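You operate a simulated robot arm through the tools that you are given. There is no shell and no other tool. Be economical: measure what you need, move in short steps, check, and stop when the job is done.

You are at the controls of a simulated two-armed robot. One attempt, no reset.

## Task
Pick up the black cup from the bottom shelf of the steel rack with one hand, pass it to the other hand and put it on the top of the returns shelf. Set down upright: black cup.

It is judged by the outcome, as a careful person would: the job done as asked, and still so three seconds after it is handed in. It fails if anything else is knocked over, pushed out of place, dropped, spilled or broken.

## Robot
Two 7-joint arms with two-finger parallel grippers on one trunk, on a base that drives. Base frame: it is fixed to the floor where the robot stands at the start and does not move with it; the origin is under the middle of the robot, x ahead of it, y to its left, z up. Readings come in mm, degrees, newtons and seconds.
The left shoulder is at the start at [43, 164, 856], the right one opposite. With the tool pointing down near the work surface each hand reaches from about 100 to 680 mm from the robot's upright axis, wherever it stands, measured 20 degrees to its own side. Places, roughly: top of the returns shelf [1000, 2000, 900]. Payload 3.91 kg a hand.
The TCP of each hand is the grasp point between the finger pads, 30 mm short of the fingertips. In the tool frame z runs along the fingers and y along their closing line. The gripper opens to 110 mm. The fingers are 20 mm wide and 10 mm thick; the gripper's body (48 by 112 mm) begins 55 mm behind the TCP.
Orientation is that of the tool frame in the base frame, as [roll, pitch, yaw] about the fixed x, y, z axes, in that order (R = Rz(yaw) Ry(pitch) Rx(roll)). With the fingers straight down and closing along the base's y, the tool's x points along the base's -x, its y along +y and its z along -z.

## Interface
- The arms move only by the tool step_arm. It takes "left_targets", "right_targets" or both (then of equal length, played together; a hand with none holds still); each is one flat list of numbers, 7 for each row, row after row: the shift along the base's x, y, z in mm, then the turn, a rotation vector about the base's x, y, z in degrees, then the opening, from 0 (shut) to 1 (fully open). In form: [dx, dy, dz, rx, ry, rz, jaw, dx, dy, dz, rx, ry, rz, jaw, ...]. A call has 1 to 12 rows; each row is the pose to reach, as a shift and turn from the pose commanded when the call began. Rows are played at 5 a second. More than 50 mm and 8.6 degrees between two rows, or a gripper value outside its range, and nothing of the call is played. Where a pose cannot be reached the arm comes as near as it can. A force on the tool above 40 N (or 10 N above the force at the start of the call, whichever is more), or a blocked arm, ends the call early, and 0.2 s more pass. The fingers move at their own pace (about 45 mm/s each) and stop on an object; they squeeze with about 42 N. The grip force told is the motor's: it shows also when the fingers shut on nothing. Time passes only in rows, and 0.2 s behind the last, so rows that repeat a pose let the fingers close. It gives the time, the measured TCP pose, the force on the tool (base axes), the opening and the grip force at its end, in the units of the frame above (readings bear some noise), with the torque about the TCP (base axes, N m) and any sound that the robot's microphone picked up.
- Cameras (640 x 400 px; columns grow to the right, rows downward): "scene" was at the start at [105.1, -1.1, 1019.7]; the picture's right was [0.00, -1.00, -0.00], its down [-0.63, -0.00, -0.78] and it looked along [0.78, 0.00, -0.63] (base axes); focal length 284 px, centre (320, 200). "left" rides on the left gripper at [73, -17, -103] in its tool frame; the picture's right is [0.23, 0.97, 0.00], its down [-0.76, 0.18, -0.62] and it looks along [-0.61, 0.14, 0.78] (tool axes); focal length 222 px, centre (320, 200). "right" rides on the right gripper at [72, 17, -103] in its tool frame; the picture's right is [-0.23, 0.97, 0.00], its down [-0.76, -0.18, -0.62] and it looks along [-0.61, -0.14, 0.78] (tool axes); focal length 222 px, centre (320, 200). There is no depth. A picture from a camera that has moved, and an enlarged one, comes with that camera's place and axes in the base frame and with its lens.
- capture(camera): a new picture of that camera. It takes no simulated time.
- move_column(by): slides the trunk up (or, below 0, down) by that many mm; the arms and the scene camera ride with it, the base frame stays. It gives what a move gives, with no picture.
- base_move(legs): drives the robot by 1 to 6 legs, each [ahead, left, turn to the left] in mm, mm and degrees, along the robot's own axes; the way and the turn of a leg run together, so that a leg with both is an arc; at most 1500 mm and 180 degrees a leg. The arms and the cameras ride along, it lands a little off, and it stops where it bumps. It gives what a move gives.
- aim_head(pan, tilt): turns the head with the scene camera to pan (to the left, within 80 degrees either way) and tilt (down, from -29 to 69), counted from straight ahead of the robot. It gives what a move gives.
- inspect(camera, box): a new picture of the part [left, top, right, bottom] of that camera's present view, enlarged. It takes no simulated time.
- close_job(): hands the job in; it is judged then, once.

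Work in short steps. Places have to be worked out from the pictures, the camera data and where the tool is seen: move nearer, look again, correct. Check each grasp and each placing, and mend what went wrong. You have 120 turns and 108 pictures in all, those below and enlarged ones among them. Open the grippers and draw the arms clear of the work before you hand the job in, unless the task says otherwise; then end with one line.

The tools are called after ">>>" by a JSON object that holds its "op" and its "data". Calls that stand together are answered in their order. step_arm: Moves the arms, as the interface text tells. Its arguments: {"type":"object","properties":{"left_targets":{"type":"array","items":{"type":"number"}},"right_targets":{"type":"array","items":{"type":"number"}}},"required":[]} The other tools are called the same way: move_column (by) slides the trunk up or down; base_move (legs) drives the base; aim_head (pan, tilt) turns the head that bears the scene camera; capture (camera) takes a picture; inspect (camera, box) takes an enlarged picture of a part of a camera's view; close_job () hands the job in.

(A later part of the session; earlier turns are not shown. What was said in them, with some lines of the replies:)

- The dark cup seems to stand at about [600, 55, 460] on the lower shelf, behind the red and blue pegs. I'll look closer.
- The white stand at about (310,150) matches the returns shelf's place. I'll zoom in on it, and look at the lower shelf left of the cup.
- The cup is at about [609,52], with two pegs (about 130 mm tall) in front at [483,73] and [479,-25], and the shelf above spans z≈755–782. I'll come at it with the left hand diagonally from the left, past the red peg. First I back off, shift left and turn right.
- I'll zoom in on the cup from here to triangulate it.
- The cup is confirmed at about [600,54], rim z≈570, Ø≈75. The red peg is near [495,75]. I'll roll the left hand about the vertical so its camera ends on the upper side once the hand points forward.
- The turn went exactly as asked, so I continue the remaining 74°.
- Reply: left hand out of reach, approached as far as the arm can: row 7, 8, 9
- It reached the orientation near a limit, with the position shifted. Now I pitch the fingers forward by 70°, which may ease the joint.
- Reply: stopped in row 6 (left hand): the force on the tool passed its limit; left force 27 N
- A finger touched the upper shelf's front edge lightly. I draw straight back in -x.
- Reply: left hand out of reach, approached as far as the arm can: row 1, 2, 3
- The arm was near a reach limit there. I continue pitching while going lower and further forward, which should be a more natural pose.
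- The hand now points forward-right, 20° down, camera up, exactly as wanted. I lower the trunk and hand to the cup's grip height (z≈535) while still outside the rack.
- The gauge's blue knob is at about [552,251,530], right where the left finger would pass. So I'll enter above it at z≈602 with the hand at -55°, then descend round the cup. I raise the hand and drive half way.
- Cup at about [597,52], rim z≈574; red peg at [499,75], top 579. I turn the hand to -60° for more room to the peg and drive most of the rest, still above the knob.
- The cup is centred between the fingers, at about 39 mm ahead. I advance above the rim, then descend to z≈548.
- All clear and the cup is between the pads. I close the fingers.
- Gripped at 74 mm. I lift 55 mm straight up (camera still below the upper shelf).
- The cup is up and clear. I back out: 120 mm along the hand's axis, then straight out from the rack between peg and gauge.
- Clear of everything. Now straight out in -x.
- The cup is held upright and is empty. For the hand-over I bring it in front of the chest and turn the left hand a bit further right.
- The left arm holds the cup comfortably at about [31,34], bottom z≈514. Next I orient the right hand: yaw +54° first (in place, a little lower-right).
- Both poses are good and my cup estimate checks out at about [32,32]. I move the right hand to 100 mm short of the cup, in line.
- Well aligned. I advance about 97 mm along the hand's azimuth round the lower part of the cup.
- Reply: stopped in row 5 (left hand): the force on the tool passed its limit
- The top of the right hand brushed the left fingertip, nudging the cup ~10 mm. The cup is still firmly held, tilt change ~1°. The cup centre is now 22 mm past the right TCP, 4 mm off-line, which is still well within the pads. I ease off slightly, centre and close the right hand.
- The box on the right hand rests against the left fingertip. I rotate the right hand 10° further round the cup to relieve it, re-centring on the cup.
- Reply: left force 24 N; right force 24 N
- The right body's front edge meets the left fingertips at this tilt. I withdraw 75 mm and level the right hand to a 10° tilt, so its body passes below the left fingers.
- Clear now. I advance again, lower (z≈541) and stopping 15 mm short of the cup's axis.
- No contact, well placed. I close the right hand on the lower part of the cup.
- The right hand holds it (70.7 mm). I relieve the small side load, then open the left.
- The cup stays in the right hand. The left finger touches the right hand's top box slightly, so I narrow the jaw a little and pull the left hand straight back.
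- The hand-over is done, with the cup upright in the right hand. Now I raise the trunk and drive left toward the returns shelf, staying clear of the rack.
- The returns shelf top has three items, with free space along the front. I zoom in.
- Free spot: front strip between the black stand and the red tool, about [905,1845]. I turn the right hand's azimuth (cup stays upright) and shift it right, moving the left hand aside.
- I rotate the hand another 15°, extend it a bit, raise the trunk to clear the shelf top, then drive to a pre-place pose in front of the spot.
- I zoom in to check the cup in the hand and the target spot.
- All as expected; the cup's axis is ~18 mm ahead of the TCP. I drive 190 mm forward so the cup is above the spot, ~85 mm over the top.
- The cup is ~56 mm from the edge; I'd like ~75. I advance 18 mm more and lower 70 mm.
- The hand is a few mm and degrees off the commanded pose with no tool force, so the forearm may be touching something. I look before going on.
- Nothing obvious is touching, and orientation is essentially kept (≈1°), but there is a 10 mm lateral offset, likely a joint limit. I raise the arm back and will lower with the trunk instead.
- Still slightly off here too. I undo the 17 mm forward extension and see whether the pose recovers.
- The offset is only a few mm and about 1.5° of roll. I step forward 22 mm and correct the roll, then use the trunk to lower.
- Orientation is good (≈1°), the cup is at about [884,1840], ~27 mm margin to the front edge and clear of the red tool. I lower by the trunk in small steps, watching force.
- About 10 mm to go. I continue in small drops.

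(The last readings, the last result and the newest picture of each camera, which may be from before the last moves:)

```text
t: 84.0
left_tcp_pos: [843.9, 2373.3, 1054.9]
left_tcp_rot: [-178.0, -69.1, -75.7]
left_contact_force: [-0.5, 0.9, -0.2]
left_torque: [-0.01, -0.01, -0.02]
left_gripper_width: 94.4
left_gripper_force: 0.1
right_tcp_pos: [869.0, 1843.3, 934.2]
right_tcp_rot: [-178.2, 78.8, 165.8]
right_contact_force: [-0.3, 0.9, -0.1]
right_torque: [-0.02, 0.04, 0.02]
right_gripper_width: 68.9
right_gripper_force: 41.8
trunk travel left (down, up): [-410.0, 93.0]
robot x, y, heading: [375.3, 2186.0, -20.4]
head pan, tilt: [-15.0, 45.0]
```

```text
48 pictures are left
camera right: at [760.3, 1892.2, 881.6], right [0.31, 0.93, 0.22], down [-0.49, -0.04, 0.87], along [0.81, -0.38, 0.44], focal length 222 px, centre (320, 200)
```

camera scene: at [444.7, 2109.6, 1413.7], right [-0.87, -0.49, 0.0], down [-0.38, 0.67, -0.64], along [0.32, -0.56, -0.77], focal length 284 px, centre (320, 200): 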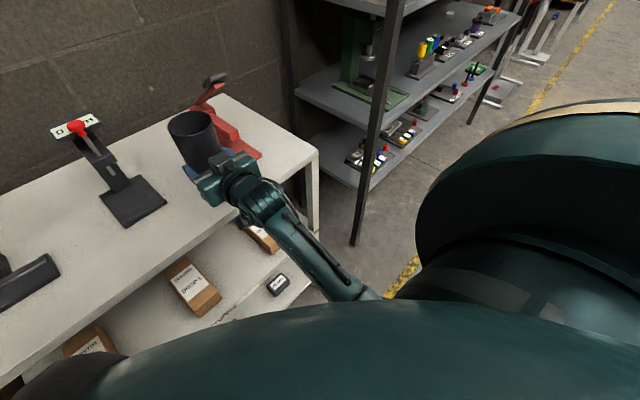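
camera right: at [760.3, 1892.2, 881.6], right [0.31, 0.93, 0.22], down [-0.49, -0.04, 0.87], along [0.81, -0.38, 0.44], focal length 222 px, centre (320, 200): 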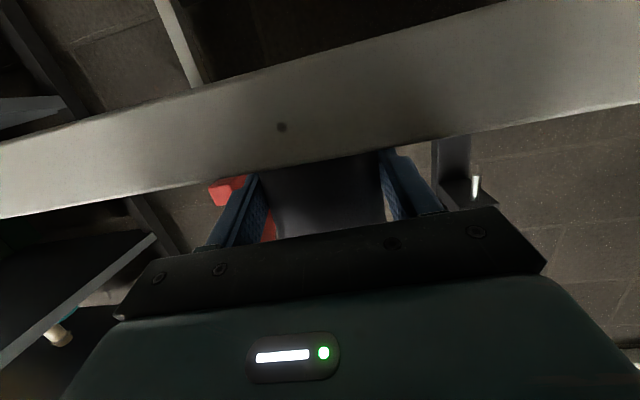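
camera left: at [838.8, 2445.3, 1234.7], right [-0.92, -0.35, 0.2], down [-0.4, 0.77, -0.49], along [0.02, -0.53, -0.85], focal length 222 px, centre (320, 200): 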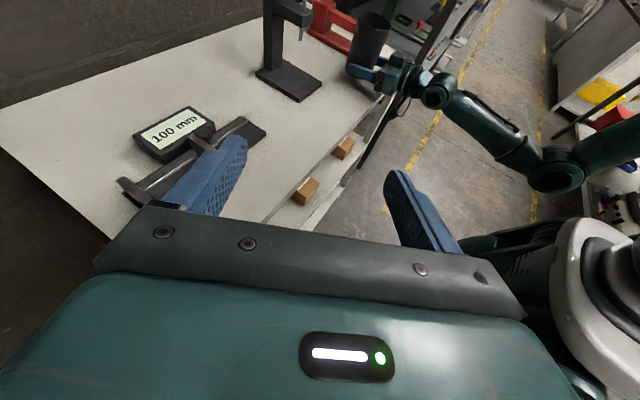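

Readings are noisy; no contact force yet. I drop a little more.

>>> {"op": "move_column", "data": {"by": -3}}

>>> {"op": "inspect", "data": {"camera": "scene", "box": [250, 110, 400, 220]}}

```text
t: 84.5
left_tcp_pos: [844.2, 2372.3, 1053.2]
left_tcp_rot: [-178.0, -69.2, -75.7]
left_contact_force: [0.7, -0.7, -0.4]
left_torque: [0.02, 0.01, 0.02]
left_gripper_width: 94.4
left_gripper_force: 0.1
right_tcp_pos: [868.1, 1844.2, 929.9]
right_tcp_rot: [-178.1, 78.8, 165.8]
right_contact_force: [-0.4, 0.7, -0.2]
right_torque: [-0.03, -0.02, -0.05]
right_gripper_width: 69.2
right_gripper_force: 42.3
trunk travel left (down, up): [-407.0, 96.0]
robot x, y, heading: [379.2, 2185.4, -20.4]
head pan, tilt: [-15.0, 45.0]
```

```text
3.64 times, centred on (325, 165) of scene
camera zoom: at [472.8, 2129.4, 1342.6], right [-0.58, -0.81, 0.0], down [-0.58, 0.41, -0.71], along [0.58, -0.41, -0.71], focal length 1032 px, centre (302, 327)
```

zoom: 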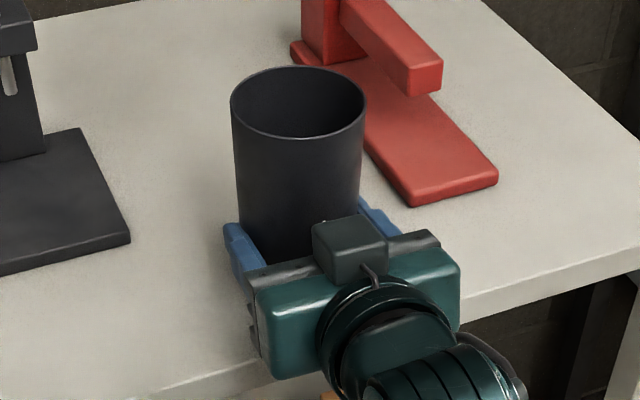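

Still no force at z=930. Continuing by 2 mm drops.

>>> {"op": "move_column", "data": {"by": -2}}

>>> {"op": "move_column", "data": {"by": -2}}

```text
t: 85.1
left_tcp_pos: [844.2, 2372.6, 1050.2]
left_tcp_rot: [-178.0, -69.1, -75.7]
left_contact_force: [0.7, -0.5, -0.1]
left_torque: [-0.01, -0.01, 0.01]
left_gripper_width: 94.5
left_gripper_force: 0.1
right_tcp_pos: [868.6, 1842.7, 928.6]
right_tcp_rot: [-178.0, 78.9, 165.9]
right_contact_force: [-0.8, -0.4, -0.8]
right_torque: [-0.02, 0.02, 0.0]
right_gripper_width: 69.2
right_gripper_force: 41.8
trunk travel left (down, up): [-405.0, 98.0]
robot x, y, heading: [378.9, 2186.6, -20.5]
head pan, tilt: [-15.0, 45.0]
```

```text
t: 85.6
left_tcp_pos: [844.0, 2372.3, 1047.9]
left_tcp_rot: [-178.0, -69.2, -75.7]
left_contact_force: [0.0, -0.4, 0.6]
left_torque: [-0.03, -0.04, 0.02]
left_gripper_width: 94.6
left_gripper_force: 0.0
right_tcp_pos: [869.0, 1842.3, 927.7]
right_tcp_rot: [-178.1, 78.9, 165.9]
right_contact_force: [0.0, 0.7, -1.4]
right_torque: [0.0, 0.03, 0.0]
right_gripper_width: 68.7
right_gripper_force: 41.9
trunk travel left (down, up): [-403.0, 100.0]
robot x, y, heading: [379.4, 2187.9, -20.3]
head pan, tilt: [-15.0, 45.0]
```

The right hand lags the trunk by ~3 mm with no tool force. I check from the left hand's camera and the right one.

>>> {"op": "inspect", "data": {"camera": "left", "box": [240, 0, 540, 190]}}

>>> {"op": "inspect", "data": {"camera": "right", "box": [200, 100, 460, 260]}}

```text
2.11 times, centred on (390, 95) of left
camera zoom: at [838.7, 2445.3, 1152.7], right [-0.92, -0.35, 0.2], down [-0.4, 0.77, -0.49], along [0.02, -0.53, -0.85], focal length 468 px, centre (173, 421)
```

zoom: 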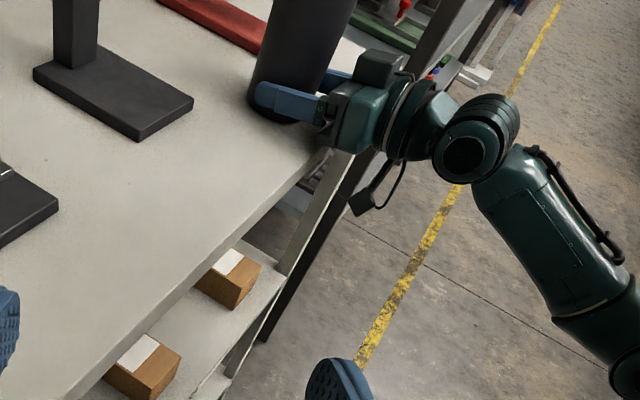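

```text
2.46 times, centred on (330, 180) of right
camera zoom: at [761.1, 1892.1, 875.7], right [0.31, 0.93, 0.22], down [-0.49, -0.04, 0.87], along [0.81, -0.38, 0.45], focal length 547 px, centre (295, 249)
```

zoom: 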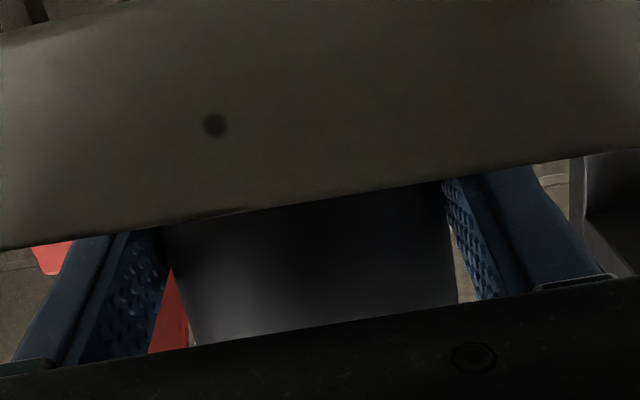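

The arm is free and the cup's base is just above or at the top. I lower in 2 mm steps until force shows.

>>> {"op": "move_column", "data": {"by": -2}}

>>> {"op": "move_column", "data": {"by": -2}}

>>> {"op": "inspect", "data": {"camera": "left", "box": [320, 0, 440, 80]}}

```text
t: 86.1
left_tcp_pos: [843.7, 2373.5, 1047.1]
left_tcp_rot: [-177.9, -69.2, -75.6]
left_contact_force: [0.1, -0.3, 0.0]
left_torque: [0.01, 0.01, 0.01]
left_gripper_width: 94.7
left_gripper_force: 0.1
right_tcp_pos: [869.3, 1844.8, 926.2]
right_tcp_rot: [-178.0, 79.1, 165.8]
right_contact_force: [-0.5, -0.4, 1.8]
right_torque: [-0.11, -0.02, -0.04]
right_gripper_width: 69.1
right_gripper_force: 41.7
trunk travel left (down, up): [-401.0, 102.0]
robot x, y, heading: [379.2, 2186.1, -20.2]
head pan, tilt: [-15.0, 45.0]
```

```text
t: 86.6
left_tcp_pos: [842.8, 2373.4, 1044.5]
left_tcp_rot: [-178.0, -69.2, -75.8]
left_contact_force: [0.6, -0.7, -0.9]
left_torque: [0.03, -0.02, -0.03]
left_gripper_width: 94.5
left_gripper_force: 0.0
right_tcp_pos: [869.3, 1844.4, 925.3]
right_tcp_rot: [-177.7, 79.3, 166.1]
right_contact_force: [0.2, -2.2, 10.3]
right_torque: [-0.33, 0.02, 0.05]
right_gripper_width: 69.2
right_gripper_force: 41.4
trunk travel left (down, up): [-399.0, 104.0]
robot x, y, heading: [381.4, 2186.9, -20.4]
head pan, tilt: [-15.0, 45.0]
```

```text
5.00 times, centred on (380, 40) of left
camera zoom: at [838.1, 2445.6, 1149.1], right [-0.92, -0.35, 0.2], down [-0.4, 0.77, -0.49], along [0.02, -0.53, -0.85], focal length 1111 px, centre (20, 1000)
```

zoom: 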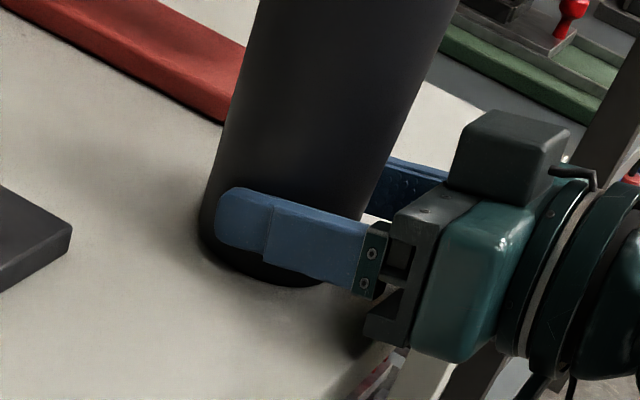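

Contact: 10 N upward, and the cup's base is on the top. I open the right hand gently.

>>> {"op": "step_arm", "data": {"right_targets": [0, 0, 0, 0, 0, 0, 0.68, 0, 0, 0, 0, 0, 0, 0.76, 0, 0, 0, 0, 0, 0, 0.85, 0, 0, 0, 0, 0, 0, 0.93, 0, 0, 0, 0, 0, 0, 0.93]}}

>>> {"op": "inspect", "data": {"camera": "left", "box": [320, 0, 440, 80]}}

>>> {"op": "inspect", "data": {"camera": "scene", "box": [250, 110, 400, 220]}}

```text
t: 87.8
left_tcp_pos: [844.1, 2371.3, 1045.3]
left_tcp_rot: [-178.0, -69.2, -75.7]
left_contact_force: [0.1, -0.7, 0.3]
left_torque: [0.0, -0.02, 0.0]
left_gripper_width: 94.7
left_gripper_force: 0.0
right_tcp_pos: [870.0, 1843.6, 924.4]
right_tcp_rot: [-178.2, 79.1, 165.7]
right_contact_force: [0.1, 0.0, 0.5]
right_torque: [0.02, -0.02, 0.02]
right_gripper_width: 102.1
right_gripper_force: 0.1
trunk travel left (down, up): [-399.0, 104.0]
robot x, y, heading: [380.0, 2184.2, -20.5]
head pan, tilt: [-15.0, 45.0]
```

```text
5.00 times, centred on (380, 40) of left
camera zoom: at [838.7, 2445.3, 1148.7], right [-0.92, -0.35, 0.2], down [-0.4, 0.77, -0.49], along [0.02, -0.53, -0.85], focal length 1111 px, centre (20, 1000)
```

zoom: 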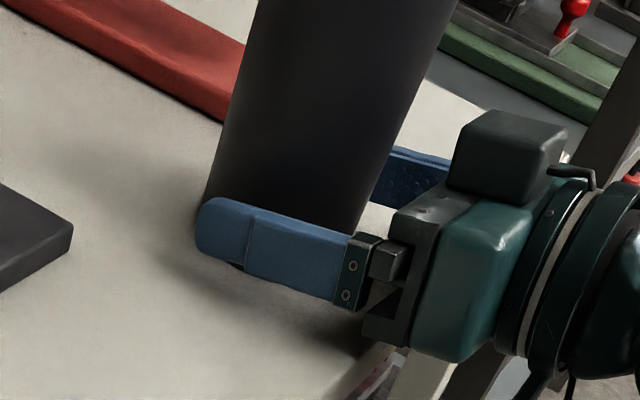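

```text
3.64 times, centred on (325, 165) of scene
camera zoom: at [472.8, 2129.4, 1334.6], right [-0.58, -0.81, 0.0], down [-0.58, 0.41, -0.71], along [0.58, -0.41, -0.71], focal length 1032 px, centre (302, 327)
```

zoom: 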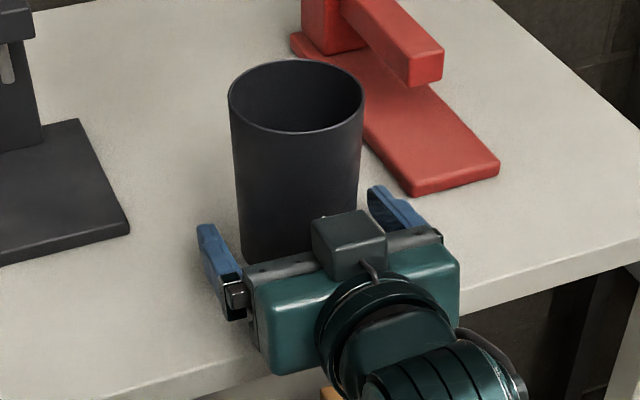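

The cup stands free and upright. I raise 4 mm and back the robot straight out along the hand's axis.

>>> {"op": "move_column", "data": {"by": 4}}

>>> {"op": "base_move", "data": {"legs": [[-120, -13, 0]]}}

>>> {"op": "capture", "data": {"camera": "scene"}}

```text
t: 88.4
left_tcp_pos: [844.6, 2372.8, 1048.9]
left_tcp_rot: [-178.0, -69.2, -75.7]
left_contact_force: [0.1, 0.1, 0.8]
left_torque: [0.01, -0.01, -0.02]
left_gripper_width: 94.8
left_gripper_force: 0.1
right_tcp_pos: [870.0, 1842.7, 929.5]
right_tcp_rot: [-178.2, 79.2, 165.8]
right_contact_force: [0.0, -0.3, -0.6]
right_torque: [-0.02, 0.0, 0.03]
right_gripper_width: 102.4
right_gripper_force: 0.0
trunk travel left (down, up): [-403.0, 100.0]
robot x, y, heading: [378.8, 2188.9, -20.4]
head pan, tilt: [-15.0, 45.0]
```

```text
t: 89.6
left_tcp_pos: [726.0, 2402.3, 1048.5]
left_tcp_rot: [-177.9, -69.2, -76.1]
left_contact_force: [-0.5, -0.3, -0.2]
left_torque: [-0.02, -0.01, 0.03]
left_gripper_width: 94.5
left_gripper_force: 0.0
right_tcp_pos: [748.3, 1872.3, 929.6]
right_tcp_rot: [-178.2, 79.2, 165.4]
right_contact_force: [0.9, 0.6, 0.8]
right_torque: [-0.05, 0.06, -0.03]
right_gripper_width: 102.1
right_gripper_force: 0.1
trunk travel left (down, up): [-403.0, 100.0]
robot x, y, heading: [259.1, 2218.4, -20.6]
head pan, tilt: [-15.0, 45.0]
```

```text
41 pictures are left
camera scene: at [353.7, 2159.9, 1338.7], right [-0.58, -0.81, 0.0], down [-0.57, 0.41, -0.71], along [0.57, -0.41, -0.71], focal length 284 px, centre (320, 200)
```

scene: 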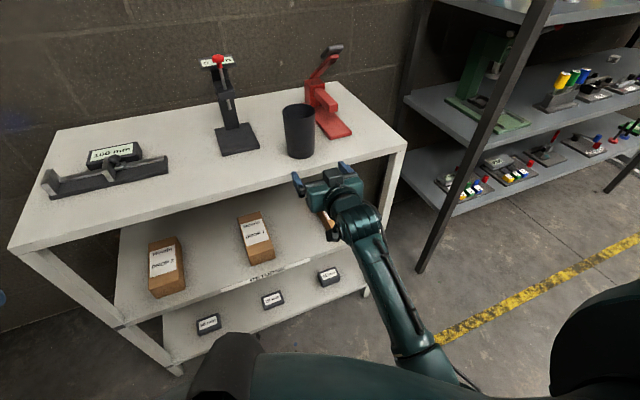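

The cup stands upright on the top and the hand is out. I back off further and open both grippers.

>>> {"op": "base_move", "data": {"legs": [[-300, -20, 0]]}}

>>> {"op": "step_arm", "data": {"left_targets": [0, 0, 0, 0, 0, 0, 1, 0, 0, 0, 0, 0, 0, 1], "right_targets": [0, 0, 0, 0, 0, 0, 1, 0, 0, 0, 0, 0, 0, 1]}}

>>> {"op": "aim_head", "data": {"pan": 0, "tilt": 25}}

>>> {"op": "capture", "data": {"camera": "scene"}}

```text
t: 91.7
left_tcp_pos: [441.3, 2488.2, 1049.2]
left_tcp_rot: [-178.0, -69.2, -75.9]
left_contact_force: [-0.2, 0.3, -0.8]
left_torque: [0.0, -0.01, 0.03]
left_gripper_width: 94.8
left_gripper_force: 0.0
right_tcp_pos: [465.6, 1959.7, 929.8]
right_tcp_rot: [-177.9, 79.3, 165.9]
right_contact_force: [-0.7, -0.6, 0.2]
right_torque: [-0.02, -0.01, 0.0]
right_gripper_width: 102.4
right_gripper_force: 0.1
trunk travel left (down, up): [-403.0, 100.0]
robot x, y, heading: [-22.9, 2302.6, -20.7]
head pan, tilt: [-15.0, 45.0]
```

```text
t: 92.2
left_tcp_pos: [441.8, 2489.2, 1047.8]
left_tcp_rot: [-178.0, -69.2, -75.8]
left_contact_force: [0.3, -0.5, -0.1]
left_torque: [0.0, 0.0, -0.03]
left_gripper_width: 109.8
left_gripper_force: 0.0
right_tcp_pos: [465.9, 1958.3, 928.7]
right_tcp_rot: [-177.8, 79.2, 166.0]
right_contact_force: [0.4, 0.7, 0.8]
right_torque: [-0.01, -0.01, 0.01]
right_gripper_width: 109.9
right_gripper_force: 0.1
trunk travel left (down, up): [-403.0, 100.0]
robot x, y, heading: [-24.1, 2301.1, -20.6]
head pan, tilt: [-15.0, 45.0]
```

```text
t: 93.1
left_tcp_pos: [440.2, 2487.7, 1048.8]
left_tcp_rot: [-178.0, -69.1, -75.8]
left_contact_force: [0.6, -0.5, -0.1]
left_torque: [0.02, 0.02, -0.02]
left_gripper_width: 109.9
left_gripper_force: 0.2
right_tcp_pos: [466.0, 1957.6, 929.3]
right_tcp_rot: [-177.7, 79.2, 166.0]
right_contact_force: [-0.4, 0.2, 0.8]
right_torque: [-0.03, 0.0, 0.02]
right_gripper_width: 110.2
right_gripper_force: 0.1
trunk travel left (down, up): [-403.0, 100.0]
robot x, y, heading: [-23.2, 2303.6, -20.9]
head pan, tilt: [0.0, 25.0]
```

```text
40 pictures are left
camera scene: at [90.1, 2260.6, 1369.1], right [-0.35, -0.94, 0.0], down [-0.4, 0.15, -0.91], along [0.85, -0.32, -0.42], focal length 284 px, centre (320, 200)
```

scene: 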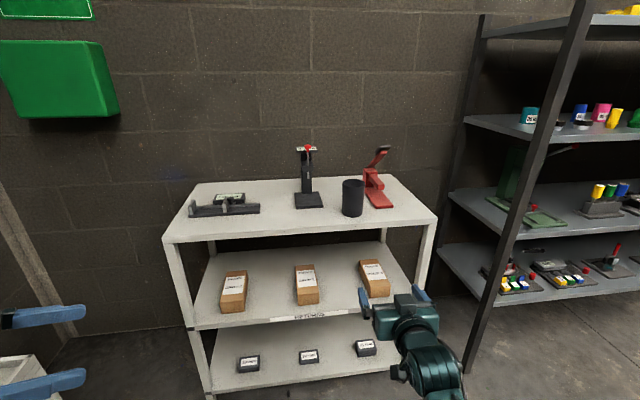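

The cup stands upright on the returns shelf, everything else is in place, and both hands are open and clear. I hand the job in.

>>> {"op": "close_job", "data": {}}

```text
The job is handed in.
```

The black cup was picked up from the bottom shelf of the steel rack with the left hand, passed to the right hand, and set down upright on the top of the returns shelf; nothing else appeared moved in the final pictures.
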